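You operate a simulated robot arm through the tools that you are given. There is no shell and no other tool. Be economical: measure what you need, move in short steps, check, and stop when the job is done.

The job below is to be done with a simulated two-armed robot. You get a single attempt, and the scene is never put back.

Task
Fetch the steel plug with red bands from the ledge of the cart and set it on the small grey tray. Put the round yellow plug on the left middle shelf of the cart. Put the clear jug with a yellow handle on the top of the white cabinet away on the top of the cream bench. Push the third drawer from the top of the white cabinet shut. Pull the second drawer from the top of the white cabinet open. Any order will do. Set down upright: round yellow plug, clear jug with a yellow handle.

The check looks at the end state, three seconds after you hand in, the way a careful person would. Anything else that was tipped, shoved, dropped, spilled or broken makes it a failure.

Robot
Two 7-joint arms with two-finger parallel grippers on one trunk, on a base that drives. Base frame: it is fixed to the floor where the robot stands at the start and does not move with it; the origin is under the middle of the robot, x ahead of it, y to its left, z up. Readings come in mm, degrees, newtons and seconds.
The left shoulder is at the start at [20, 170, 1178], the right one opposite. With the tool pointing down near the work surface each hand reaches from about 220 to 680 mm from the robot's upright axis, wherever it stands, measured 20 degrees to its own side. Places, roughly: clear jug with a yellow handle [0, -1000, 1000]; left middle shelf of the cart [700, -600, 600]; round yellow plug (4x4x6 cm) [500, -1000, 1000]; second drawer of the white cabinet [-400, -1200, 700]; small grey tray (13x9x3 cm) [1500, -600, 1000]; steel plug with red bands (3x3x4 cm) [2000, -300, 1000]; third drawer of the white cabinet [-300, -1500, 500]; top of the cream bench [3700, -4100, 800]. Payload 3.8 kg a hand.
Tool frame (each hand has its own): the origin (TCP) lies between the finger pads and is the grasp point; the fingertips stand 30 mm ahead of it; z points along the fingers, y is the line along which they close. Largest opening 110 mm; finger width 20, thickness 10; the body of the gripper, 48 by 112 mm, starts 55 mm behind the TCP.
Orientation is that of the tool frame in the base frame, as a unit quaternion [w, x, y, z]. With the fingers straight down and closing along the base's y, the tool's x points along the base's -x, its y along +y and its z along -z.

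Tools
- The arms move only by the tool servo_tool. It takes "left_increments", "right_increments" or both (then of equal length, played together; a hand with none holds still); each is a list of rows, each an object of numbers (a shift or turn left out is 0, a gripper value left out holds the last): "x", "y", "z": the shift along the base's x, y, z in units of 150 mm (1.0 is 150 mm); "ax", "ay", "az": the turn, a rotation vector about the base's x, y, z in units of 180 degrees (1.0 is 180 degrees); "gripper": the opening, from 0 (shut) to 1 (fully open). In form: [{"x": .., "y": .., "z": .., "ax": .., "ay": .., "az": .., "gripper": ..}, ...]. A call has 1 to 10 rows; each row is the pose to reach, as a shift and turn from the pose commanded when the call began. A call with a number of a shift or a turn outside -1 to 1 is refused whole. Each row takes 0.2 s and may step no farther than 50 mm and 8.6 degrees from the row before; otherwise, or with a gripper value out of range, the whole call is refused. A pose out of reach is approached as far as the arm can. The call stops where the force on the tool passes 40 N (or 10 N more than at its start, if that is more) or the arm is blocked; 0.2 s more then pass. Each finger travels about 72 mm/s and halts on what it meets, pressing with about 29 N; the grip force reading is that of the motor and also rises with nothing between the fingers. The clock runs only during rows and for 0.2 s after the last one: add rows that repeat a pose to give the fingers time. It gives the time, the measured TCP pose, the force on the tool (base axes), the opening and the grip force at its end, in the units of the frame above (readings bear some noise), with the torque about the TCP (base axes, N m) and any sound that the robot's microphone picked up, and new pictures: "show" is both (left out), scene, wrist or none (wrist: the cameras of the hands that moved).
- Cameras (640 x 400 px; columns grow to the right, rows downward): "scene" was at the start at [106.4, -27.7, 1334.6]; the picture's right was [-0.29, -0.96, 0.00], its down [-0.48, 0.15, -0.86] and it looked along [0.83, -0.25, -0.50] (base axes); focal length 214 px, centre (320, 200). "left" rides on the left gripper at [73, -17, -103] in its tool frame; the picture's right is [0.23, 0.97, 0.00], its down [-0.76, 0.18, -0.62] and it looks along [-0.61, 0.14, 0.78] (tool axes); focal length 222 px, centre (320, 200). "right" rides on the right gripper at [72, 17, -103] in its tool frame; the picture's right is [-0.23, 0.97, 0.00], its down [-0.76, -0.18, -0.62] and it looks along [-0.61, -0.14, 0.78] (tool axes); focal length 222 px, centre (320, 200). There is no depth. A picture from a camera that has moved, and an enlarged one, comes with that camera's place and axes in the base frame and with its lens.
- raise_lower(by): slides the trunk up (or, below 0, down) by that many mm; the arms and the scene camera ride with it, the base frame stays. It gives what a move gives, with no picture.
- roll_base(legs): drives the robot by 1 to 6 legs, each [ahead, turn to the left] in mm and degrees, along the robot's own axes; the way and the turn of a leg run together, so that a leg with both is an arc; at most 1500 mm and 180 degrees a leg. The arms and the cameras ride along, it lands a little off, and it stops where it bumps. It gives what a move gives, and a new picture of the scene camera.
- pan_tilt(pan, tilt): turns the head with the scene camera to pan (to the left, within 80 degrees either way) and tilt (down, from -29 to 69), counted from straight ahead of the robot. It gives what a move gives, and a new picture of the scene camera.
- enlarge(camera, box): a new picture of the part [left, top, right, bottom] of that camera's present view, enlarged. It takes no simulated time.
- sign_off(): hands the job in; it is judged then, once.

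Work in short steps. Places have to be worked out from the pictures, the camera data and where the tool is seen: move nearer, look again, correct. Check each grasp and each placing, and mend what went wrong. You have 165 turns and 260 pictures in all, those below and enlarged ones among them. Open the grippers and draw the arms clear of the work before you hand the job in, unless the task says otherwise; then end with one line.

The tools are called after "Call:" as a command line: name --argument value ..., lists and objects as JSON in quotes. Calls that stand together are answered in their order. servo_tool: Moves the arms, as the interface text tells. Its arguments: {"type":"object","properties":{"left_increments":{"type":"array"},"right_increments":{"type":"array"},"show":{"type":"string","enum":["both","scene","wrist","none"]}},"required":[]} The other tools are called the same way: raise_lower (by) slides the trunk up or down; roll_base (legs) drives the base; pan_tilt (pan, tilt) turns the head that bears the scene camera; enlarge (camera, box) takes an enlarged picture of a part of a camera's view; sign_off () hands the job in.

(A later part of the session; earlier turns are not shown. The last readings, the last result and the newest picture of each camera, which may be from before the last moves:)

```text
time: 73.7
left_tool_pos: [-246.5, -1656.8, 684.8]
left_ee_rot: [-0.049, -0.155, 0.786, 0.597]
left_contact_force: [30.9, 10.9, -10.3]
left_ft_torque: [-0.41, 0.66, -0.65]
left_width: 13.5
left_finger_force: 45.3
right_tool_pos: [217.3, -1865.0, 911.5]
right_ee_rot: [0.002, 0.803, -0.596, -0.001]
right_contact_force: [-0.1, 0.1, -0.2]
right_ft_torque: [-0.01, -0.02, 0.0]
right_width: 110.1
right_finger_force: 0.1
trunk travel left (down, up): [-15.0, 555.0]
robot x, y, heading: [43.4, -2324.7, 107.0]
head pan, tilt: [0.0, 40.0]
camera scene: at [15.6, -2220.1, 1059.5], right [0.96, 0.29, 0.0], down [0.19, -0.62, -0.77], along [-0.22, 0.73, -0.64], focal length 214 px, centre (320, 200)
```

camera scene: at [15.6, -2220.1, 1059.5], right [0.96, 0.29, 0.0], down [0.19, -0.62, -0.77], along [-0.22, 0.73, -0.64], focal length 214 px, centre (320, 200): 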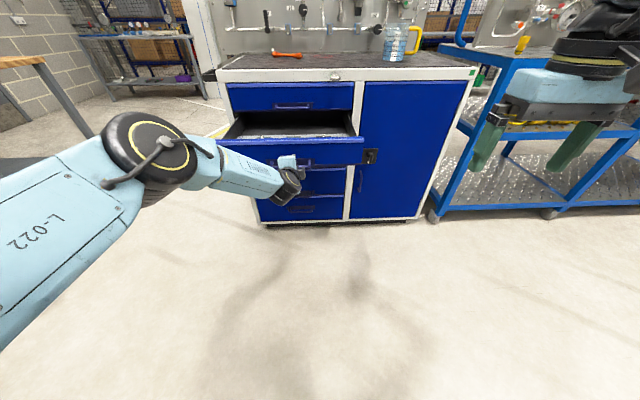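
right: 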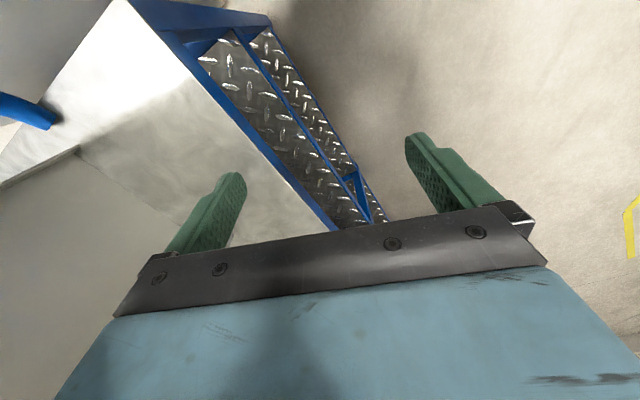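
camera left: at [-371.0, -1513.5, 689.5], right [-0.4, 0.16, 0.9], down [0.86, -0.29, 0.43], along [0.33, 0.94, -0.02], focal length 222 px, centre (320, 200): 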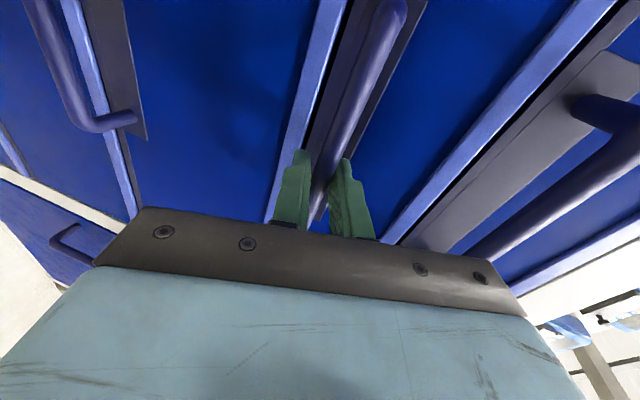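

Opened ~278 mm. I pull a little more with the arm, whose force stop protects the end stop, easing the sideways load.

Call:
servo_tool --left_increments '[{"x": 0.06, "y": -0.08}, {"x": 0.11, "y": -0.2}, {"x": 0.15, "y": -0.32}, {"x": 0.19, "y": -0.44}, {"x": 0.22, "y": -0.54}]' --show "scene"

```text
time: 74.8
left_tool_pos: [-210.4, -1733.9, 688.0]
left_ee_rot: [-0.051, -0.159, 0.786, 0.596]
left_contact_force: [-20.8, 23.9, -13.2]
left_ft_torque: [-0.44, 0.96, 0.06]
left_width: 13.6
left_finger_force: 45.1
left hand out of reach, approached as far as the arm can: row 3, 4, 5
right_tool_pos: [215.2, -1864.5, 912.6]
right_ee_rot: [0.001, 0.802, -0.597, 0.0]
right_contact_force: [-0.1, 0.0, 0.2]
right_ft_torque: [0.04, 0.01, 0.01]
right_width: 109.8
right_finger_force: 0.1
trunk travel left (down, up): [-15.0, 555.0]
robot x, y, heading: [43.2, -2318.7, 106.9]
head pan, tilt: [0.0, 40.0]
camera scene: at [12.3, -2218.9, 1059.3], right [0.96, 0.29, 0.0], down [0.19, -0.62, -0.76], along [-0.22, 0.73, -0.64], focal length 214 px, centre (320, 200)
```

scene: 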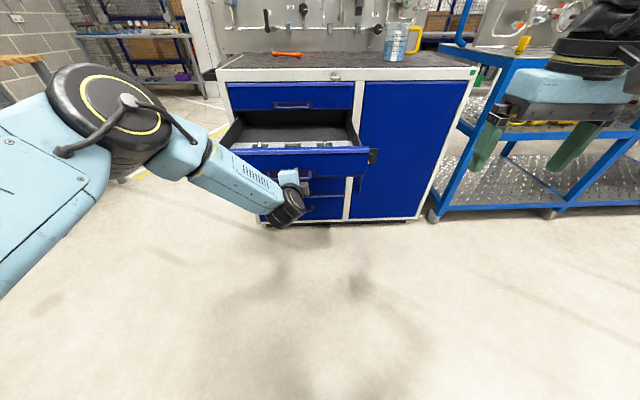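

Drawer is open ~355 mm. I release the handle and back away.

Call:
servo_tool --left_increments '[{"gripper": 0.2}, {"gripper": 0.45}, {"gripper": 0.5}]' --show "wrist"

Call:
roll_base --legs '[[-150, 0]]'

```text
time: 75.7
left_tool_pos: [-208.1, -1735.9, 690.2]
left_ee_rot: [-0.05, -0.158, 0.786, 0.595]
left_contact_force: [0.3, 0.3, 0.0]
left_ft_torque: [0.0, 0.0, 0.02]
left_width: 55.1
left_finger_force: 0.1
right_tool_pos: [216.1, -1866.6, 914.2]
right_ee_rot: [0.0, 0.803, -0.596, 0.0]
right_contact_force: [0.1, -0.9, 0.5]
right_ft_torque: [0.02, 0.02, 0.03]
right_width: 110.1
right_finger_force: 0.0
trunk travel left (down, up): [-15.0, 555.0]
robot x, y, heading: [46.3, -2321.5, 107.0]
head pan, tilt: [0.0, 40.0]
camera left: at [-245.0, -1857.6, 695.3], right [-0.4, 0.17, 0.9], down [0.85, -0.3, 0.43], along [0.34, 0.94, -0.02], focal length 222 px, centre (320, 200)
```

left: 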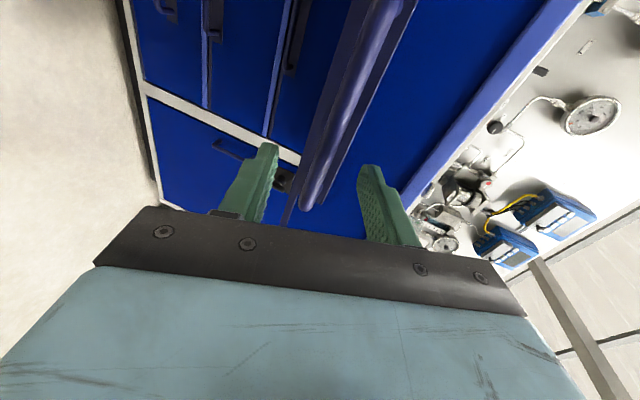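

```text
time: 77.0
left_tool_pos: [-165.1, -1880.8, 690.1]
left_ee_rot: [-0.051, -0.157, 0.786, 0.595]
left_contact_force: [0.3, 0.3, -1.2]
left_ft_torque: [-0.01, 0.0, -0.02]
left_width: 55.0
left_finger_force: 0.0
right_tool_pos: [259.1, -2010.9, 914.9]
right_ee_rot: [-0.001, 0.803, -0.596, 0.0]
right_contact_force: [0.6, -1.0, -0.1]
right_ft_torque: [0.0, 0.01, 0.01]
right_width: 110.3
right_finger_force: 0.1
trunk travel left (down, up): [-15.0, 555.0]
robot x, y, heading: [88.4, -2462.9, 106.6]
head pan, tilt: [0.0, 40.0]
camera scene: at [57.8, -2366.7, 1059.7], right [0.96, 0.29, 0.0], down [0.19, -0.61, -0.77], along [-0.22, 0.73, -0.64], focal length 214 px, centre (320, 200)
```

scene: 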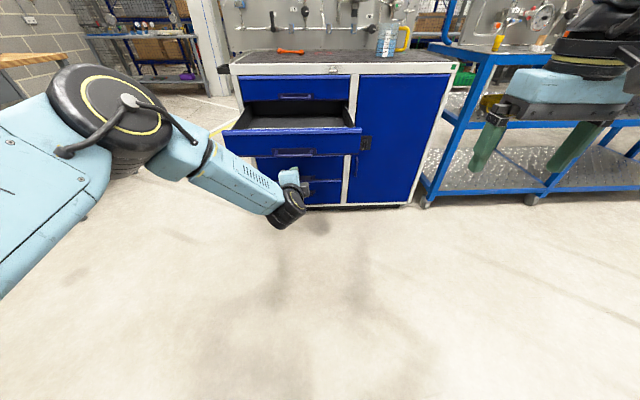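

Drawers done. I raise the trunk and bring the left hand back to its downward pose so the arm is compact.

Call:
raise_lower --by 260

Call:
servo_tool --left_increments '[{"ax": 0.0126, "ay": -0.0434, "az": 0.0134}, {"ax": 0.0252, "ay": -0.0868, "az": 0.0269}, {"ax": 0.0378, "ay": -0.1302, "az": 0.0403}, {"ax": 0.0504, "ay": -0.1736, "az": 0.0538}, {"ax": 0.063, "ay": -0.217, "az": 0.0672}, {"ax": 0.0756, "ay": -0.2604, "az": 0.0807}, {"ax": 0.0882, "ay": -0.3038, "az": 0.0941}, {"ax": 0.1008, "ay": -0.3472, "az": 0.1076}, {"ax": 0.1134, "ay": -0.3906, "az": 0.121}, {"ax": 0.126, "ay": -0.434, "az": 0.1345}]' --show "none"

Call:
servo_tool --left_increments '[{"z": 0.1, "ax": -0.0436, "ay": -0.0131}, {"z": 0.25, "ax": -0.0872, "ay": -0.0261}, {"z": 0.4, "ax": -0.1308, "ay": -0.0392}, {"z": 0.6, "ax": -0.1744, "ay": -0.0522}, {"z": 0.8, "ax": -0.218, "ay": -0.0653}, {"z": 1.0, "ax": -0.2616, "ay": -0.0784}, {"z": 1.0, "ax": -0.3052, "ay": -0.0914}, {"z": 1.0, "ax": -0.3488, "ay": -0.1045}, {"z": 1.0, "ax": -0.38, "ay": -0.114, "gripper": 1}]' --show "scene"

```text
time: 79.7
left_tool_pos: [-164.1, -1880.0, 950.2]
left_ee_rot: [-0.05, -0.158, 0.787, 0.595]
left_contact_force: [-0.5, -0.3, -0.5]
left_ft_torque: [-0.02, -0.01, -0.01]
left_width: 54.7
left_finger_force: 0.0
right_tool_pos: [260.1, -2009.8, 1173.5]
right_ee_rot: [-0.001, 0.803, -0.596, 0.0]
right_contact_force: [-0.7, -0.4, 0.4]
right_ft_torque: [0.01, 0.0, -0.01]
right_width: 109.9
right_finger_force: 0.0
trunk travel left (down, up): [-275.0, 295.0]
robot x, y, heading: [89.9, -2473.6, 106.7]
head pan, tilt: [0.0, 40.0]
```

```text
time: 81.9
left_tool_pos: [-164.8, -1880.5, 949.9]
left_ee_rot: [-0.364, 0.649, -0.473, -0.472]
left_contact_force: [0.4, 0.7, 0.2]
left_ft_torque: [-0.01, 0.03, 0.0]
left_width: 55.2
left_finger_force: 0.1
right_tool_pos: [260.0, -2009.8, 1174.5]
right_ee_rot: [0.0, 0.803, -0.596, 0.0]
right_contact_force: [-0.1, 0.3, 0.3]
right_ft_torque: [0.0, 0.01, -0.02]
right_width: 109.9
right_finger_force: 0.1
trunk travel left (down, up): [-275.0, 295.0]
robot x, y, heading: [92.3, -2465.7, 106.7]
head pan, tilt: [0.0, 40.0]
```

```text
time: 83.9
left_tool_pos: [-161.5, -1892.2, 1098.7]
left_ee_rot: [-0.03, 0.808, -0.588, -0.029]
left_contact_force: [0.2, 0.6, 0.4]
left_ft_torque: [0.02, -0.05, -0.01]
left_width: 109.6
left_finger_force: 0.5
left hand out of reach, approached as far as the arm can: row 9
right_tool_pos: [257.9, -2011.4, 1173.7]
right_ee_rot: [0.0, 0.803, -0.596, 0.0]
right_contact_force: [-1.1, 0.2, 0.1]
right_ft_torque: [-0.01, -0.02, 0.0]
right_width: 109.9
right_finger_force: 0.1
trunk travel left (down, up): [-275.0, 295.0]
robot x, y, heading: [89.3, -2464.2, 106.5]
head pan, tilt: [0.0, 40.0]
camera scene: at [56.7, -2366.9, 1319.6], right [0.96, 0.29, 0.0], down [0.19, -0.61, -0.77], along [-0.22, 0.73, -0.64], focal length 214 px, centre (320, 200)
```

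scene: 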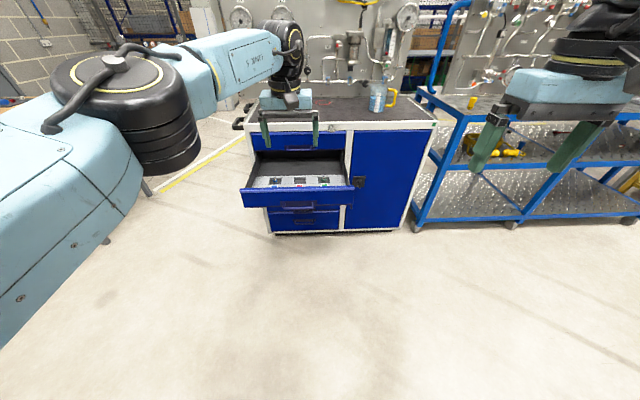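

I draw the left hand back towards its starting pose.

Call:
servo_tool --left_increments '[{"x": 0.09, "y": -0.28, "z": 0.1}, {"x": 0.18, "y": -0.56, "z": 0.2}, {"x": 0.27, "y": -0.84, "z": 0.3}, {"x": 0.32, "y": -1.0, "z": 0.5}, {"x": 0.32, "y": -1.0, "z": 0.8}]' --show "none"

Call:
servo_tool --left_increments '[{"x": 0.06, "y": -0.2}, {"x": 0.11, "y": -0.4}, {"x": 0.16, "y": -0.58}]' --show "scene"

Call:
pan_tilt --pan -60 --tilt 20

```text
time: 85.1
left_tool_pos: [-113.5, -2041.8, 1218.8]
left_ee_rot: [-0.03, 0.808, -0.587, -0.031]
left_contact_force: [-0.1, -0.4, -0.2]
left_ft_torque: [-0.03, 0.01, 0.03]
left_width: 110.0
left_finger_force: 0.1
right_tool_pos: [260.4, -2011.2, 1174.6]
right_ee_rot: [0.0, 0.803, -0.596, 0.0]
right_contact_force: [-0.3, -0.4, -0.3]
right_ft_torque: [0.02, -0.01, 0.01]
right_width: 109.9
right_finger_force: 0.0
trunk travel left (down, up): [-275.0, 295.0]
robot x, y, heading: [87.8, -2464.9, 106.7]
head pan, tilt: [0.0, 40.0]
```

```text
time: 85.9
left_tool_pos: [-88.7, -2128.9, 1219.9]
left_ee_rot: [-0.03, 0.808, -0.588, -0.031]
left_contact_force: [0.0, -0.1, -0.5]
left_ft_torque: [0.02, -0.02, -0.03]
left_width: 110.0
left_finger_force: 0.1
right_tool_pos: [260.3, -2011.9, 1173.8]
right_ee_rot: [0.0, 0.803, -0.596, 0.0]
right_contact_force: [0.2, 0.4, 1.0]
right_ft_torque: [0.01, -0.02, 0.0]
right_width: 109.9
right_finger_force: 0.0
trunk travel left (down, up): [-275.0, 295.0]
robot x, y, heading: [91.5, -2465.2, 106.7]
head pan, tilt: [0.0, 40.0]
camera scene: at [57.8, -2366.9, 1319.7], right [0.96, 0.29, 0.0], down [0.19, -0.61, -0.77], along [-0.22, 0.73, -0.64], focal length 214 px, centre (320, 200)
```

scene: 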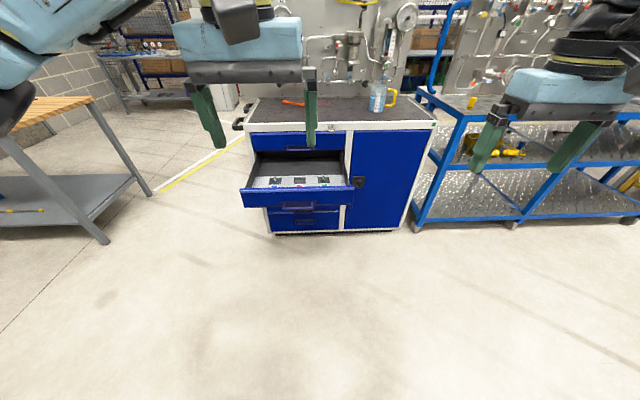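

```text
time: 87.2
left_tool_pos: [-88.6, -2128.2, 1219.2]
left_ee_rot: [-0.03, 0.808, -0.587, -0.031]
left_contact_force: [0.0, -0.2, -0.5]
left_ft_torque: [0.0, -0.02, -0.05]
left_width: 109.7
left_finger_force: 0.0
right_tool_pos: [260.1, -2012.1, 1173.3]
right_ee_rot: [0.0, 0.803, -0.596, 0.0]
right_contact_force: [-0.4, -0.4, -0.2]
right_ft_torque: [-0.01, 0.02, -0.01]
right_width: 110.0
right_finger_force: 0.0
trunk travel left (down, up): [-275.0, 295.0]
robot x, y, heading: [87.7, -2465.3, 106.9]
head pan, tilt: [-60.0, 20.0]
camera scene: at [146.0, -2379.9, 1351.0], right [0.73, -0.68, 0.0], down [-0.23, -0.25, -0.94], along [0.64, 0.69, -0.34], focal length 214 px, centre (320, 200)
```

scene: 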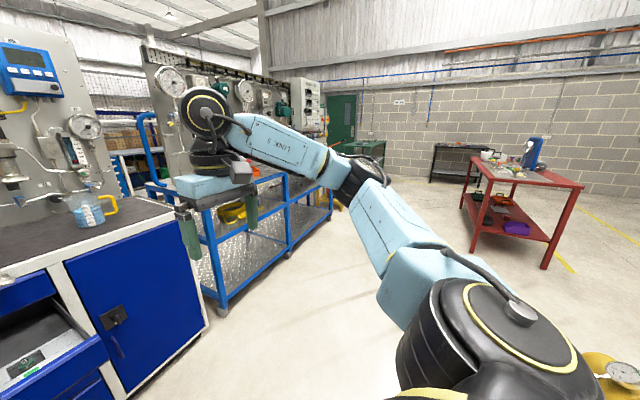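

Left arm is compact. Plug triangulates to about (487, −975, 990). I drive toward a stand in front of the cart's left end, stopping a bit short to look.

Call:
roll_base --legs '[[0, -40], [750, 0], [0, 40]]'

Call:
pan_tilt --pan -25 --tilt 40

```text
time: 95.1
left_tool_pos: [218.8, -1425.0, 1218.9]
left_ee_rot: [-0.03, 0.805, -0.591, -0.031]
left_contact_force: [-0.6, -0.2, -0.8]
left_ft_torque: [0.03, 0.0, -0.02]
left_width: 110.0
left_finger_force: 0.0
right_tool_pos: [567.8, -1309.2, 1173.0]
right_ee_rot: [0.0, 0.8, -0.6, 0.0]
right_contact_force: [0.5, 0.3, -0.2]
right_ft_torque: [0.01, 0.0, -0.04]
right_width: 110.1
right_finger_force: 0.1
trunk travel left (down, up): [-275.0, 295.0]
robot x, y, heading: [394.7, -1763.0, 106.4]
head pan, tilt: [-60.0, 20.0]
camera scene: at [451.5, -1677.7, 1351.1], right [0.72, -0.69, 0.0], down [-0.24, -0.25, -0.94], along [0.65, 0.68, -0.34], focal length 214 px, centre (320, 200)
```

scene: 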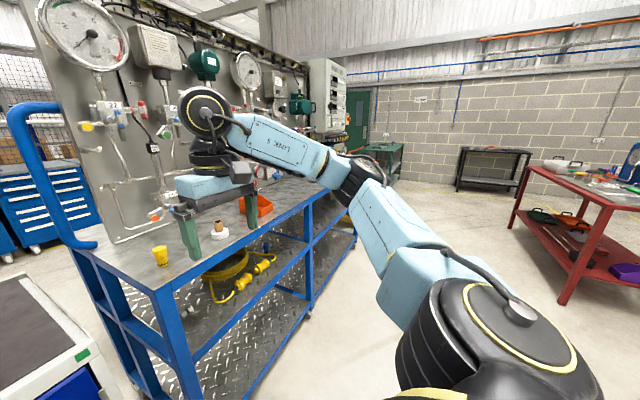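

```text
time: 96.1
left_tool_pos: [219.1, -1425.0, 1219.8]
left_ee_rot: [-0.03, 0.805, -0.591, -0.031]
left_contact_force: [0.7, -0.3, -0.1]
left_ft_torque: [0.01, -0.04, 0.0]
left_width: 109.7
left_finger_force: 0.1
right_tool_pos: [568.7, -1310.3, 1173.2]
right_ee_rot: [-0.001, 0.8, -0.6, 0.0]
right_contact_force: [0.0, -0.3, -0.5]
right_ft_torque: [-0.01, 0.0, -0.04]
right_width: 110.1
right_finger_force: 0.1
trunk travel left (down, up): [-275.0, 295.0]
robot x, y, heading: [394.0, -1765.8, 106.3]
head pan, tilt: [-25.0, 40.0]
camera scene: at [400.5, -1661.1, 1319.7], right [0.99, -0.15, 0.0], down [-0.1, -0.64, -0.77], along [0.12, 0.76, -0.64], focal length 214 px, centre (320, 200)
```

scene: 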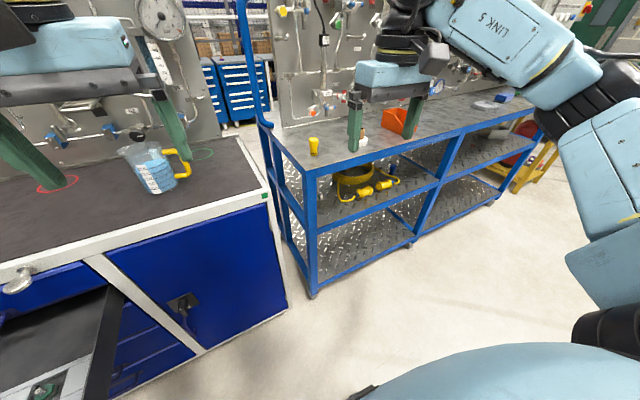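

The plug stands at ≈(487,−975), top z≈955, with the middle shelf at z≈700. I zoom in on the shelf and plug to find free space.

Call:
enlarge --camera "scene" --box '[256, 90, 496, 240]'

```text
2.67 times, centred on (376, 165) of scene
camera zoom: at [400.5, -1661.1, 1319.7], right [0.99, -0.15, 0.0], down [-0.1, -0.64, -0.77], along [0.12, 0.76, -0.64], focal length 572 px, centre (171, 293)
```

zoom: 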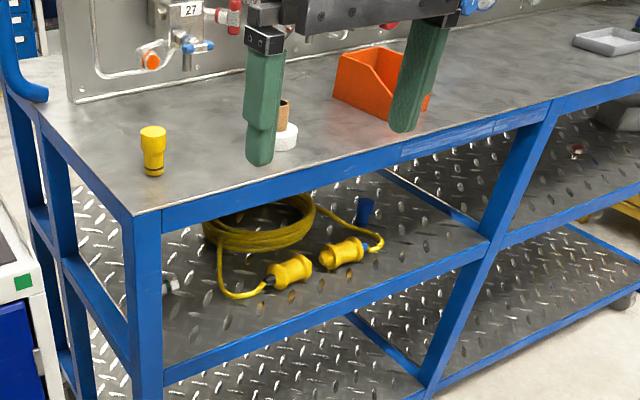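

Free spot on the shelf: front-left, around (550,−990). I shift the base forward-right so the plug is about 560 ahead and 180 right.

Call:
roll_base --legs '[[0, -39], [205, 0], [0, 39.5]]'

Call:
pan_tilt --pan -5 --tilt 42

```text
time: 101.4
left_tool_pos: [307.2, -1232.5, 1217.8]
left_ee_rot: [-0.03, 0.8, -0.598, -0.031]
left_contact_force: [0.2, -0.5, -0.4]
left_ft_torque: [0.01, -0.01, 0.0]
left_width: 110.1
left_finger_force: 0.1
right_tool_pos: [658.0, -1124.4, 1172.8]
right_ee_rot: [-0.001, 0.795, -0.607, 0.0]
right_contact_force: [-0.7, 0.8, 0.5]
right_ft_torque: [-0.02, -0.04, 0.02]
right_width: 110.1
right_finger_force: 0.2
trunk travel left (down, up): [-275.0, 295.0]
robot x, y, heading: [473.3, -1575.1, 105.4]
head pan, tilt: [-25.0, 40.0]
camera scene: at [483.0, -1472.4, 1319.6], right [0.99, -0.17, 0.0], down [-0.11, -0.63, -0.77], along [0.13, 0.76, -0.64], focal length 214 px, centre (320, 200)
```

scene: 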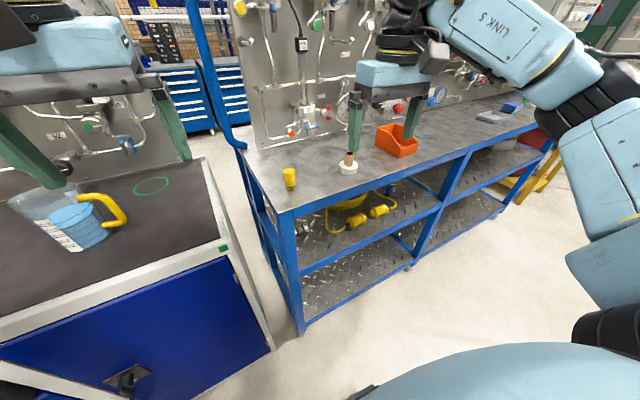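

```text
time: 102.2
left_tool_pos: [306.2, -1232.7, 1219.2]
left_ee_rot: [-0.031, 0.8, -0.599, -0.03]
left_contact_force: [0.1, 0.2, 0.1]
left_ft_torque: [0.03, -0.05, -0.03]
left_width: 109.9
left_finger_force: 0.0
right_tool_pos: [658.2, -1124.5, 1174.1]
right_ee_rot: [-0.001, 0.795, -0.607, -0.001]
right_contact_force: [-0.1, -0.4, 1.0]
right_ft_torque: [-0.01, 0.0, 0.0]
right_width: 109.9
right_finger_force: 0.1
trunk travel left (down, up): [-275.0, 295.0]
robot x, y, heading: [474.9, -1573.3, 105.2]
head pan, tilt: [-5.0, 42.0]
camera scene: at [454.1, -1474.0, 1316.7], right [0.98, 0.18, 0.0], down [0.12, -0.66, -0.74], along [-0.13, 0.73, -0.67], focal length 214 px, centre (320, 200)
```

scene: 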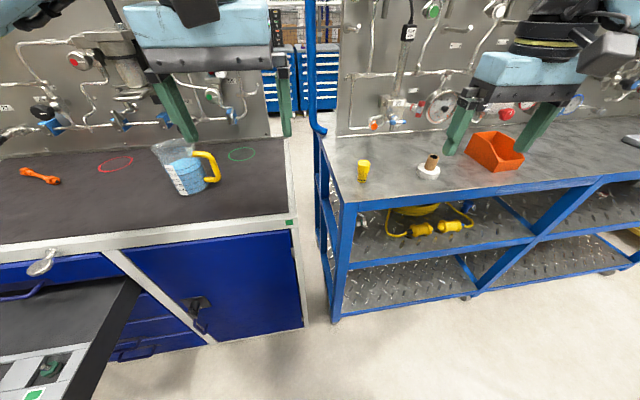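

Plug relative to robot: 570 ahead, 168 right. I move the right hand to a 40°-down tilted pre-grasp in front of and above it.

Call:
servo_tool --right_increments '[{"x": -0.12, "y": 0.06, "z": -0.05, "ax": 0.0447, "ay": 0.0121, "gripper": 0.7}, {"x": -0.25, "y": 0.12, "z": -0.15, "ax": 0.0894, "ay": 0.0243}, {"x": -0.38, "y": 0.18, "z": -0.28, "ax": 0.134, "ay": 0.0364}, {"x": -0.5, "y": 0.24, "z": -0.4, "ax": 0.179, "ay": 0.0485}, {"x": -0.63, "y": 0.3, "z": -0.5, "ax": 0.2235, "ay": 0.0607}, {"x": -0.76, "y": 0.36, "z": -0.62, "ax": 0.268, "ay": 0.0728}, {"x": -0.88, "y": 0.42, "z": -0.72, "ax": 0.268, "ay": 0.0728}, {"x": -1.0, "y": 0.465, "z": -0.8, "ax": 0.268, "ay": 0.0728}]' --show "both"

```text
time: 104.0
left_tool_pos: [306.1, -1232.6, 1218.4]
left_ee_rot: [-0.03, 0.8, -0.599, -0.031]
left_contact_force: [0.3, 0.1, -0.2]
left_ft_torque: [0.0, 0.02, 0.04]
left_width: 109.9
left_finger_force: 0.0
right_tool_pos: [508.2, -1055.2, 1055.6]
right_ee_rot: [-0.257, 0.72, -0.55, -0.337]
right_contact_force: [-0.1, -0.3, -0.5]
right_ft_torque: [0.02, 0.0, -0.01]
right_width: 76.9
right_finger_force: 0.1
trunk travel left (down, up): [-275.0, 295.0]
robot x, y, heading: [478.0, -1575.7, 105.4]
head pan, tilt: [-5.0, 42.0]
camera scene: at [453.7, -1473.8, 1316.7], right [0.98, 0.18, 0.0], down [0.12, -0.66, -0.74], along [-0.13, 0.73, -0.67], focal length 214 px, centre (320, 200)
camera right: at [526.4, -1182.1, 1065.3], right [-0.98, -0.11, 0.17], down [0.17, 0.06, 0.98], along [-0.12, 0.99, -0.04], focal length 222 px, centre (320, 200)
```

scene: 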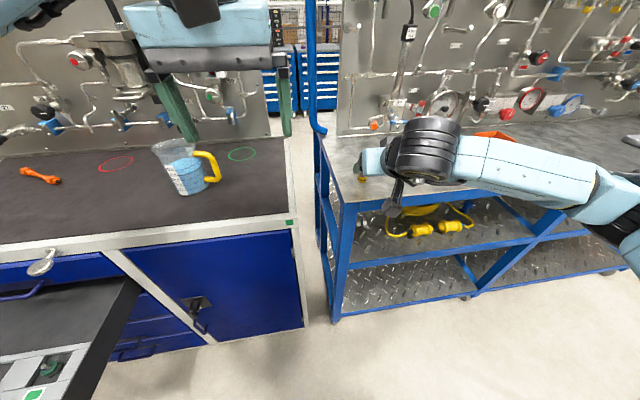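
right: 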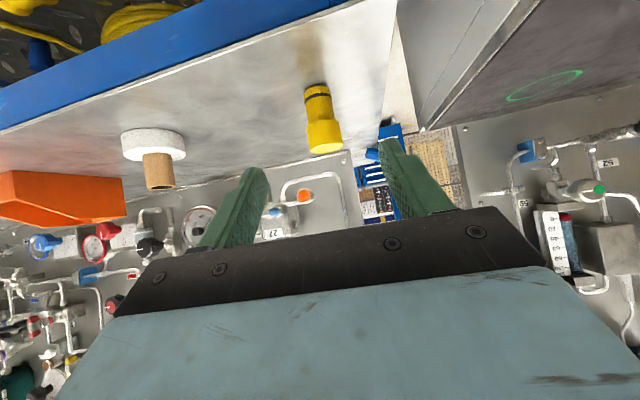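

Aligned. I advance 100 mm along the fingers onto the plug, then close.

Call:
servo_tool --right_increments '[{"x": -0.045, "y": 0.165, "z": -0.143}, {"x": -0.09, "y": 0.33, "z": -0.287}, {"x": -0.135, "y": 0.494, "z": -0.43}, {"x": -0.135, "y": 0.494, "z": -0.43}]' --show "wrist"

```text
time: 105.0
left_tool_pos: [306.2, -1232.3, 1218.7]
left_ee_rot: [-0.03, 0.8, -0.599, -0.03]
left_contact_force: [0.4, 0.9, -0.2]
left_ft_torque: [0.02, -0.02, -0.02]
left_width: 109.9
left_finger_force: 0.0
right_tool_pos: [488.7, -979.4, 989.8]
right_ee_rot: [-0.256, 0.721, -0.549, -0.336]
right_contact_force: [1.2, 0.8, 0.7]
right_ft_torque: [0.02, 0.03, 0.0]
right_width: 76.8
right_finger_force: 0.0
trunk travel left (down, up): [-275.0, 295.0]
robot x, y, heading: [478.0, -1576.7, 105.1]
head pan, tilt: [-5.0, 42.0]
camera right: at [505.6, -1107.3, 1000.1], right [-0.98, -0.12, 0.17], down [0.17, 0.06, 0.98], along [-0.12, 0.99, -0.04], focal length 222 px, centre (320, 200)
```

right: 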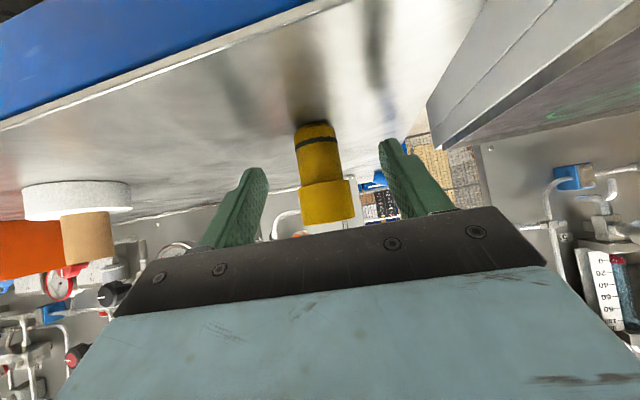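

The plug is between the pads. Closing.

Call:
servo_tool --right_increments '[{"gripper": 0.45}, {"gripper": 0.2}, {"gripper": 0.1}, {"gripper": 0.1}]' --show "wrist"

```text
time: 106.0
left_tool_pos: [307.1, -1231.9, 1218.0]
left_ee_rot: [-0.03, 0.8, -0.599, -0.03]
left_contact_force: [-0.2, -0.1, 0.3]
left_ft_torque: [-0.01, -0.03, -0.01]
left_width: 110.1
left_finger_force: 0.1
right_tool_pos: [488.8, -979.6, 990.4]
right_ee_rot: [-0.257, 0.72, -0.55, -0.336]
right_contact_force: [0.0, -0.6, 0.0]
right_ft_torque: [-0.01, -0.01, -0.03]
right_width: 31.8
right_finger_force: 28.8
trunk travel left (down, up): [-275.0, 295.0]
robot x, y, heading: [475.3, -1575.4, 105.2]
head pan, tilt: [-5.0, 42.0]
camera right: at [505.7, -1107.2, 1000.4], right [-0.98, -0.12, 0.17], down [0.17, 0.06, 0.98], along [-0.12, 0.99, -0.04], focal length 222 px, centre (320, 200)
```

right: 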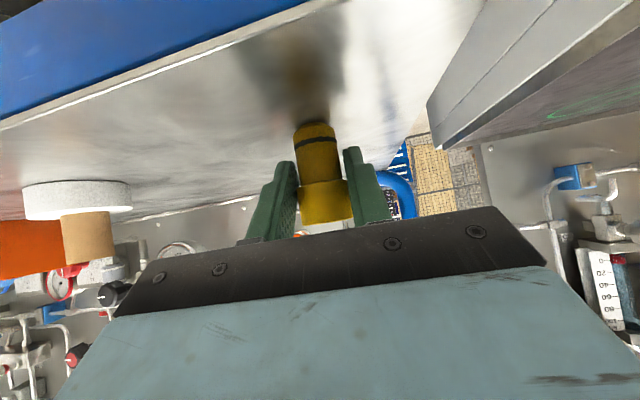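

Gripped (32 mm). I lift and withdraw it in front of the cart, then lower the trunk.

Call:
servo_tool --right_increments '[{"z": 0.15}, {"x": 0.04, "y": -0.15, "z": 0.25}, {"x": 0.1, "y": -0.4, "z": 0.25}, {"x": 0.17, "y": -0.65, "z": 0.25}, {"x": 0.24, "y": -0.9, "z": 0.25}, {"x": 0.26, "y": -1.0, "z": 0.25}]' --show "none"

Call:
servo_tool --right_increments '[{"x": 0.08, "y": -0.15}]' --show "both"

```text
time: 107.4
left_tool_pos: [306.1, -1231.7, 1218.5]
left_ee_rot: [-0.031, 0.8, -0.599, -0.03]
left_contact_force: [-0.1, -0.4, 0.0]
left_ft_torque: [-0.02, 0.02, 0.01]
left_width: 110.0
left_finger_force: 0.1
right_tool_pos: [529.1, -1130.9, 1026.4]
right_ee_rot: [-0.257, 0.72, -0.55, -0.336]
right_contact_force: [-0.2, -0.4, -0.7]
right_ft_torque: [-0.04, 0.03, -0.06]
right_width: 31.7
right_finger_force: 28.6
trunk travel left (down, up): [-275.0, 295.0]
robot x, y, heading: [474.3, -1572.4, 105.4]
head pan, tilt: [-5.0, 42.0]
```

```text
time: 107.8
left_tool_pos: [306.1, -1231.5, 1218.5]
left_ee_rot: [-0.031, 0.8, -0.598, -0.031]
left_contact_force: [0.5, 0.1, -0.1]
left_ft_torque: [0.0, -0.02, 0.0]
left_width: 110.2
left_finger_force: 0.0
right_tool_pos: [534.5, -1141.0, 1026.4]
right_ee_rot: [-0.257, 0.72, -0.55, -0.335]
right_contact_force: [-0.3, 0.0, -0.7]
right_ft_torque: [-0.03, 0.0, -0.02]
right_width: 31.7
right_finger_force: 29.3
right hand out of reach, approached as far as the arm can: row 1
trunk travel left (down, up): [-275.0, 295.0]
robot x, y, heading: [476.8, -1570.7, 105.4]
head pan, tilt: [-5.0, 42.0]
camera scene: at [454.1, -1473.9, 1316.7], right [0.98, 0.18, 0.0], down [0.12, -0.66, -0.74], along [-0.13, 0.73, -0.67], focal length 214 px, centre (320, 200)
camera right: at [551.0, -1266.6, 1036.2], right [-0.98, -0.11, 0.17], down [0.17, 0.06, 0.98], along [-0.12, 0.99, -0.04], focal length 222 px, centre (320, 200)
```

scene: 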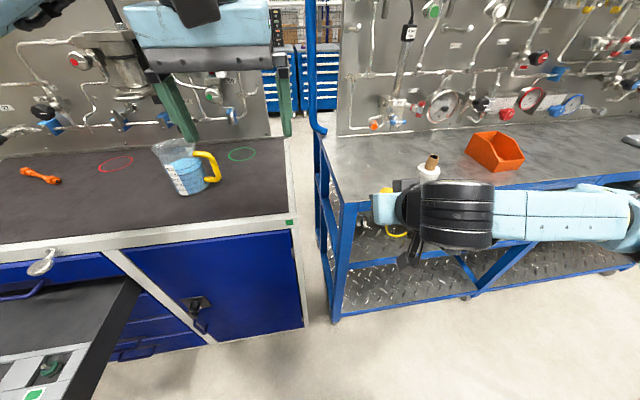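
right: 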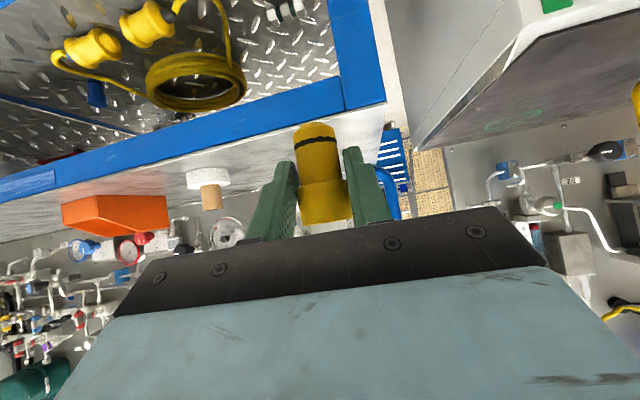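

Plug is clear of the front edge. I lower the trunk 260 mm to shelf level.

Call:
raise_lower --by -265

Call:
enlarge --camera "right" --box '[0, 0, 640, 400]'

Call:
enlarge --camera "scene" --box '[280, 80, 600, 280]'

```text
time: 110.5
left_tool_pos: [306.4, -1231.9, 954.0]
left_ee_rot: [-0.03, 0.8, -0.598, -0.031]
left_contact_force: [-0.5, 0.0, -0.6]
left_ft_torque: [0.03, 0.0, -0.01]
left_width: 110.1
left_finger_force: 0.1
right_tool_pos: [533.7, -1140.0, 760.3]
right_ee_rot: [-0.257, 0.72, -0.551, -0.335]
right_contact_force: [-0.3, -0.5, -0.7]
right_ft_torque: [-0.04, -0.04, 0.03]
right_width: 31.9
right_finger_force: 29.3
trunk travel left (down, up): [-10.0, 560.0]
robot x, y, heading: [479.1, -1577.5, 105.4]
head pan, tilt: [-5.0, 42.0]
```

```text
1.00 times, centred on (320, 200) of right (not enlarged: the box is as wide or as high as the picture)
camera zoom: at [551.0, -1266.4, 771.5], right [-0.98, -0.11, 0.17], down [0.17, 0.06, 0.98], along [-0.12, 0.99, -0.04], focal length 222 px, centre (320, 200)
```

zoom: 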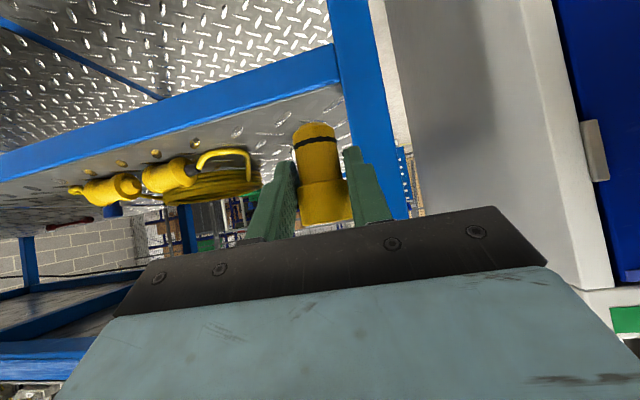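

```text
2.00 times, centred on (440, 180) of scene
camera zoom: at [454.1, -1474.0, 1051.8], right [0.98, 0.18, 0.0], down [0.12, -0.66, -0.74], along [-0.13, 0.73, -0.67], focal length 429 px, centre (80, 240)
```

zoom: 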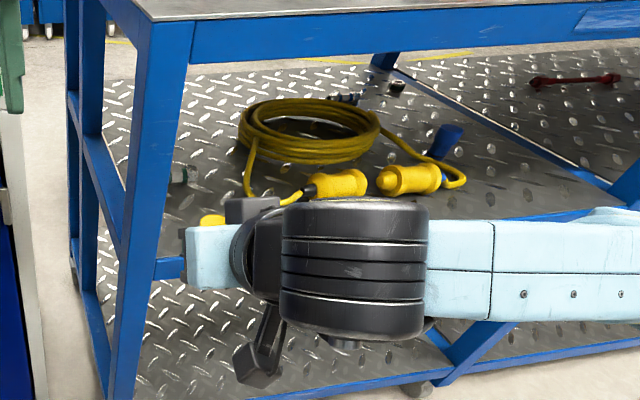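

Shelf rail top is at z≈667; the free spot is (538,−990). I slide the plug in at z≈740.

Call:
servo_tool --right_increments '[{"x": 0.005, "y": 0.25, "z": -0.13}, {"x": 0.01, "y": 0.5, "z": -0.13}, {"x": 0.02, "y": 0.75, "z": -0.13}, {"x": 0.025, "y": 0.99, "z": -0.13}, {"x": 0.025, "y": 0.99, "z": -0.13}]' --show "both"

```text
time: 111.7
left_tool_pos: [305.7, -1231.9, 954.1]
left_ee_rot: [-0.03, 0.8, -0.599, -0.03]
left_contact_force: [0.4, 0.0, -0.2]
left_ft_torque: [0.0, -0.02, 0.03]
left_width: 110.4
left_finger_force: 0.0
right_tool_pos: [538.2, -990.3, 741.1]
right_ee_rot: [-0.256, 0.721, -0.55, -0.336]
right_contact_force: [0.2, -0.1, -1.0]
right_ft_torque: [0.01, 0.01, -0.02]
right_width: 31.6
right_finger_force: 28.4
trunk travel left (down, up): [-10.0, 560.0]
robot x, y, heading: [475.5, -1572.8, 105.1]
head pan, tilt: [-5.0, 42.0]
camera scene: at [454.1, -1473.9, 1051.7], right [0.98, 0.18, 0.0], down [0.12, -0.66, -0.74], along [-0.13, 0.73, -0.67], focal length 214 px, centre (320, 200)
camera right: at [555.8, -1116.1, 751.7], right [-0.98, -0.12, 0.17], down [0.17, 0.06, 0.98], along [-0.12, 0.99, -0.04], focal length 222 px, centre (320, 200)
```

scene: 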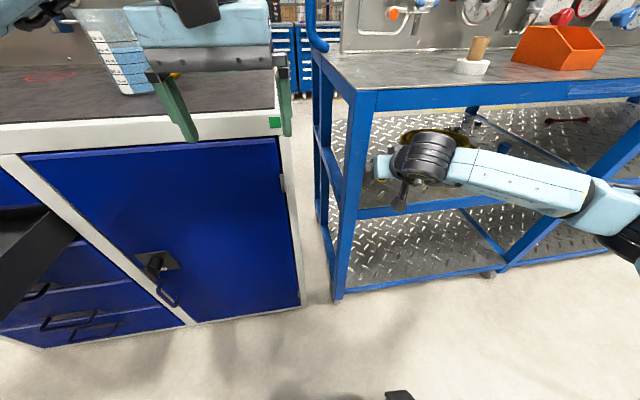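
right: 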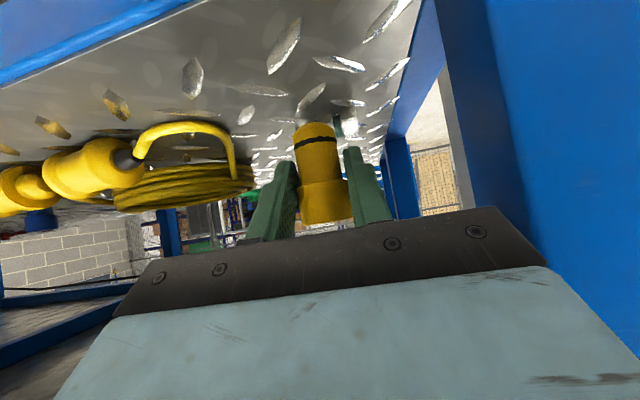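

Over free plate. I lower in small steps to touch.

Call:
servo_tool --right_increments '[{"z": -0.08}, {"z": -0.16}, {"z": -0.19}, {"z": -0.22}, {"z": -0.24}, {"z": -0.26}]' --show "wrist"

```text
time: 113.1
left_tool_pos: [306.0, -1232.0, 953.8]
left_ee_rot: [-0.031, 0.8, -0.598, -0.031]
left_contact_force: [-0.7, -0.5, -0.3]
left_ft_torque: [-0.01, -0.02, 0.01]
left_width: 110.1
left_finger_force: 0.0
right_tool_pos: [537.3, -991.3, 702.0]
right_ee_rot: [-0.256, 0.72, -0.55, -0.336]
right_contact_force: [0.1, -0.3, 0.1]
right_ft_torque: [-0.04, 0.02, -0.03]
right_width: 31.4
right_finger_force: 29.0
trunk travel left (down, up): [-10.0, 560.0]
robot x, y, heading: [476.6, -1577.3, 105.4]
head pan, tilt: [-5.0, 42.0]
camera right: at [554.9, -1118.2, 712.7], right [-0.98, -0.11, 0.17], down [0.17, 0.06, 0.98], along [-0.12, 0.99, -0.04], focal length 222 px, centre (320, 200)
```

right: 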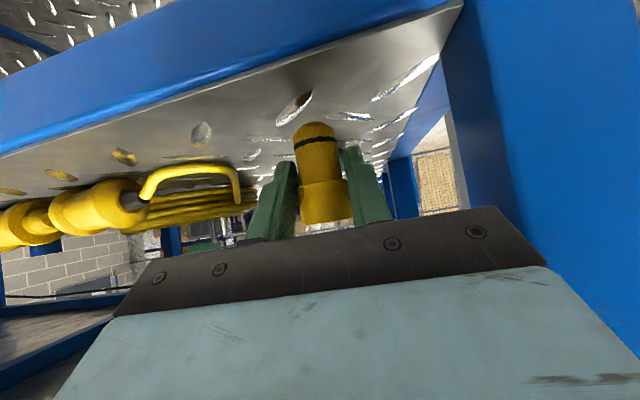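

Not yet touching. I continue down in finer steps.

Call:
servo_tool --right_increments '[{"z": -0.02}, {"z": -0.04}, {"z": -0.06}, {"z": -0.08}, {"z": -0.1}, {"z": -0.12}, {"z": -0.14}]' --show "wrist"

```text
time: 114.7
left_tool_pos: [307.2, -1233.2, 955.2]
left_ee_rot: [-0.03, 0.8, -0.598, -0.031]
left_contact_force: [-0.2, -0.1, 0.7]
left_ft_torque: [-0.01, 0.01, 0.02]
left_width: 109.8
left_finger_force: 0.1
right_tool_pos: [537.3, -991.2, 686.3]
right_ee_rot: [-0.259, 0.718, -0.549, -0.339]
right_contact_force: [-1.1, 3.3, 19.4]
right_ft_torque: [0.09, 0.15, -0.02]
right_width: 31.9
right_finger_force: 28.6
trunk travel left (down, up): [-10.0, 560.0]
robot x, y, heading: [474.4, -1573.9, 105.1]
head pan, tilt: [-5.0, 42.0]
camera right: at [554.3, -1117.6, 694.0], right [-0.98, -0.12, 0.18], down [0.17, 0.05, 0.98], along [-0.12, 0.99, -0.03], focal length 222 px, centre (320, 200)
```

right: 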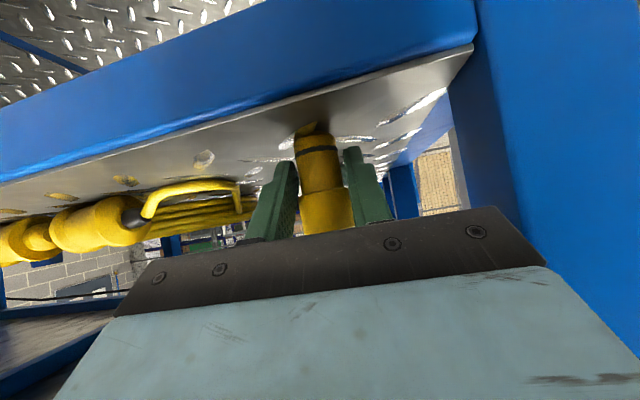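

Contact (19 N). I ease off slightly and open the fingers modestly.

Call:
servo_tool --right_increments '[{"z": 0.02}, {"z": 0.025, "gripper": 0.4}, {"z": 0.025, "gripper": 0.55}, {"z": 0.025, "gripper": 0.55}]' --show "wrist"

```text
time: 115.7
left_tool_pos: [307.5, -1231.7, 953.1]
left_ee_rot: [-0.03, 0.8, -0.599, -0.031]
left_contact_force: [-1.0, 0.3, 0.0]
left_ft_torque: [-0.03, -0.02, 0.01]
left_width: 110.0
left_finger_force: 0.2
right_tool_pos: [538.0, -992.8, 685.2]
right_ee_rot: [-0.256, 0.72, -0.55, -0.336]
right_contact_force: [0.0, 0.3, 0.4]
right_ft_torque: [0.0, -0.03, 0.0]
right_width: 60.8
right_finger_force: 0.0
trunk travel left (down, up): [-10.0, 560.0]
robot x, y, heading: [477.9, -1573.0, 105.1]
head pan, tilt: [-5.0, 42.0]
camera right: at [554.5, -1118.5, 694.9], right [-0.98, -0.11, 0.17], down [0.17, 0.06, 0.98], along [-0.12, 0.99, -0.04], focal length 222 px, centre (320, 200)
```

right: 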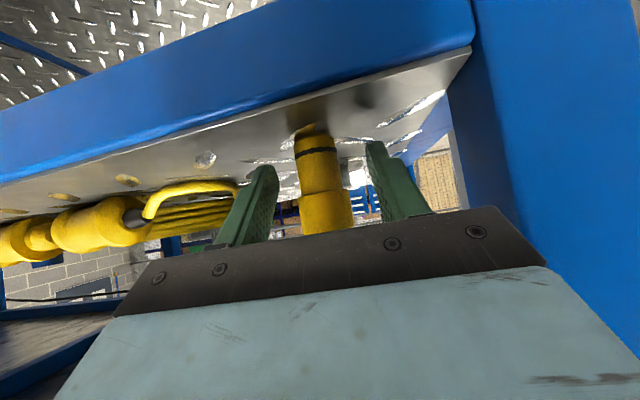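

The plug stands upright. I withdraw back along the finger axis and out of the shelf.

Call:
servo_tool --right_increments '[{"x": 0.045, "y": -0.165, "z": 0.143}, {"x": 0.08, "y": -0.3, "z": 0.24}, {"x": 0.15, "y": -0.55, "z": 0.26}, {"x": 0.2, "y": -0.8, "z": 0.26}, {"x": 0.24, "y": -0.99, "z": 0.26}]' --show "wrist"

Call:
enlarge --camera "scene" --box '[300, 80, 500, 205]'

```text
time: 116.9
left_tool_pos: [306.7, -1233.4, 953.0]
left_ee_rot: [-0.031, 0.8, -0.599, -0.03]
left_contact_force: [-0.2, 0.3, 0.0]
left_ft_torque: [0.02, 0.01, 0.02]
left_width: 109.8
left_finger_force: 0.0
right_tool_pos: [570.9, -1133.6, 720.8]
right_ee_rot: [-0.257, 0.72, -0.55, -0.336]
right_contact_force: [0.2, 0.0, 0.2]
right_ft_torque: [0.02, -0.02, 0.02]
right_width: 60.5
right_finger_force: 0.0
right hand out of reach, approached as far as the arm can: row 5
trunk travel left (down, up): [-10.0, 560.0]
robot x, y, heading: [475.8, -1575.3, 105.4]
head pan, tilt: [-5.0, 42.0]
camera right: at [586.7, -1257.7, 731.1], right [-0.98, -0.11, 0.17], down [0.17, 0.06, 0.98], along [-0.12, 0.99, -0.04], focal length 222 px, centre (320, 200)
```

right: 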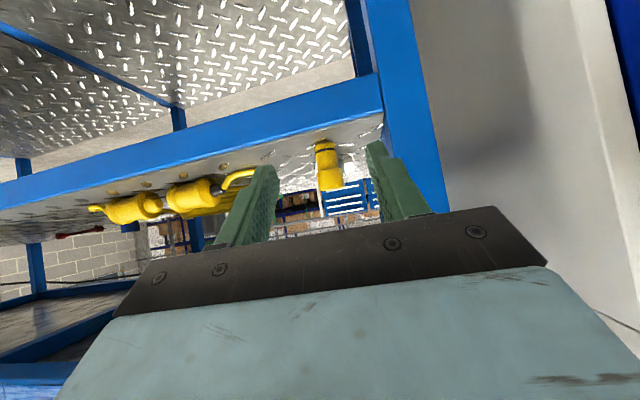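

```text
3.20 times, centred on (400, 142) of scene
camera zoom: at [454.0, -1473.8, 1051.7], right [0.98, 0.18, 0.0], down [0.12, -0.66, -0.74], along [-0.13, 0.73, -0.67], focal length 686 px, centre (64, 384)
```

zoom: 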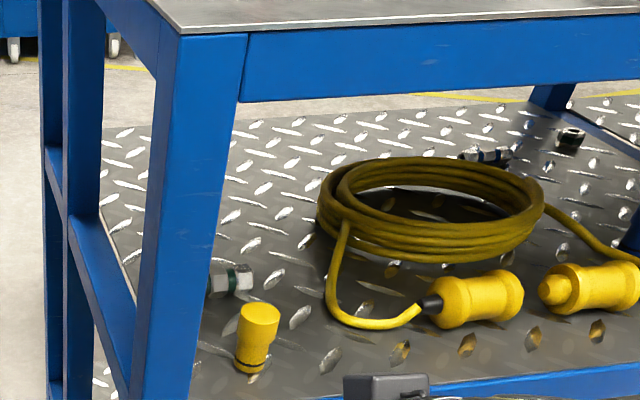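

Plug is upright on the left middle shelf. I back off and raise the trunk, then look along the cart for the steel plug and tray.

Call:
roll_base --legs '[[-250, 0]]'

Call:
raise_lower --by 265

Call:
pan_tilt --pan -45 --tilt 20

```text
time: 118.7
left_tool_pos: [371.6, -1473.9, 953.5]
left_ee_rot: [-0.03, 0.801, -0.598, -0.032]
left_contact_force: [-0.5, 0.2, 0.2]
left_ft_torque: [-0.03, 0.0, 0.02]
left_width: 109.9
left_finger_force: 0.0
right_tool_pos: [634.1, -1373.3, 720.0]
right_ee_rot: [-0.256, 0.721, -0.549, -0.336]
right_contact_force: [-0.2, 0.3, -0.1]
right_ft_torque: [0.0, 0.01, 0.01]
right_width: 60.4
right_finger_force: 0.0
trunk travel left (down, up): [-10.0, 560.0]
robot x, y, heading: [541.8, -1816.1, 105.3]
head pan, tilt: [-5.0, 42.0]
camera scene: at [520.0, -1715.1, 1051.7], right [0.98, 0.18, 0.0], down [0.12, -0.66, -0.74], along [-0.14, 0.73, -0.67], focal length 214 px, centre (320, 200)
```

scene: 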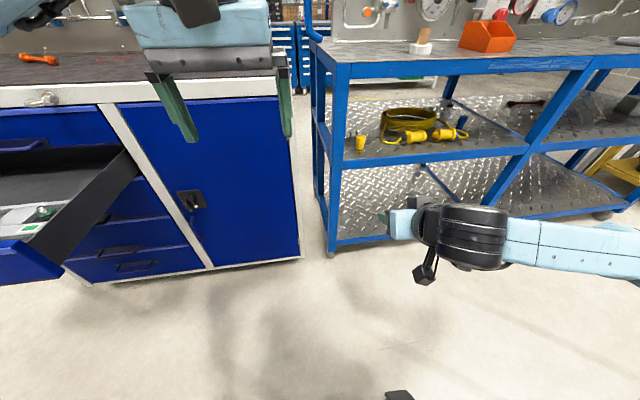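

```text
time: 121.4
left_tool_pos: [372.0, -1473.6, 1219.3]
left_ee_rot: [-0.03, 0.801, -0.597, -0.03]
left_contact_force: [0.1, -0.1, 0.5]
left_ft_torque: [-0.02, -0.01, 0.01]
left_width: 110.2
left_finger_force: 0.1
right_tool_pos: [633.9, -1372.0, 985.3]
right_ee_rot: [-0.256, 0.721, -0.55, -0.336]
right_contact_force: [-0.3, -1.2, -0.4]
right_ft_torque: [0.0, 0.01, 0.0]
right_width: 60.4
right_finger_force: 0.0
trunk travel left (down, up): [-275.0, 295.0]
robot x, y, heading: [542.7, -1816.5, 105.7]
head pan, tilt: [-5.0, 42.0]
```

```text
time: 122.5
left_tool_pos: [370.0, -1473.5, 1218.4]
left_ee_rot: [-0.03, 0.801, -0.597, -0.03]
left_contact_force: [0.9, 0.1, -0.4]
left_ft_torque: [0.02, 0.0, -0.02]
left_width: 109.8
left_finger_force: 0.1
right_tool_pos: [633.6, -1371.6, 985.9]
right_ee_rot: [-0.256, 0.721, -0.549, -0.336]
right_contact_force: [0.3, 0.5, 0.6]
right_ft_torque: [-0.03, 0.0, 0.01]
right_width: 60.6
right_finger_force: 0.1
trunk travel left (down, up): [-275.0, 295.0]
robot x, y, heading: [540.2, -1814.2, 105.4]
head pan, tilt: [-45.0, 20.0]
camera scene: at [581.0, -1716.1, 1351.0], right [0.87, -0.49, 0.0], down [-0.17, -0.3, -0.94], along [0.46, 0.82, -0.34], focal length 214 px, centre (320, 200)
```

scene: 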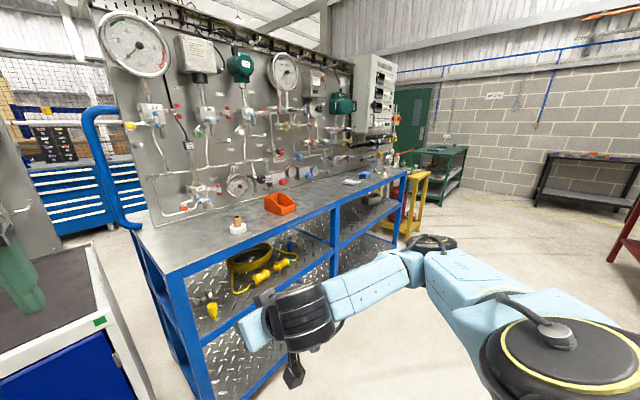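

Call:
enlarge --camera "scene" --box '[300, 130, 460, 230]'

```text
4.00 times, centred on (380, 180) of scene
camera zoom: at [581.0, -1716.1, 1351.0], right [0.87, -0.49, 0.0], down [-0.17, -0.3, -0.94], along [0.46, 0.82, -0.34], focal length 858 px, centre (80, 280)
```

zoom: 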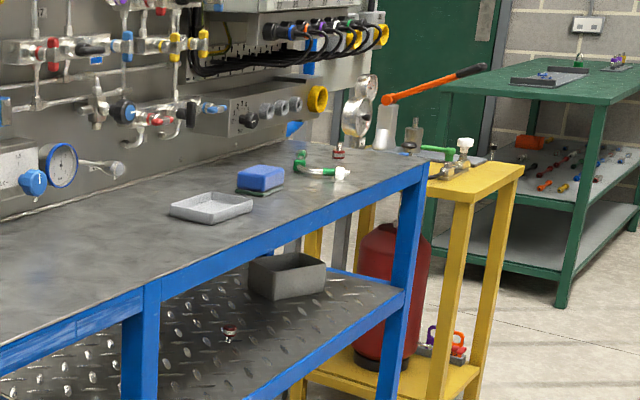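

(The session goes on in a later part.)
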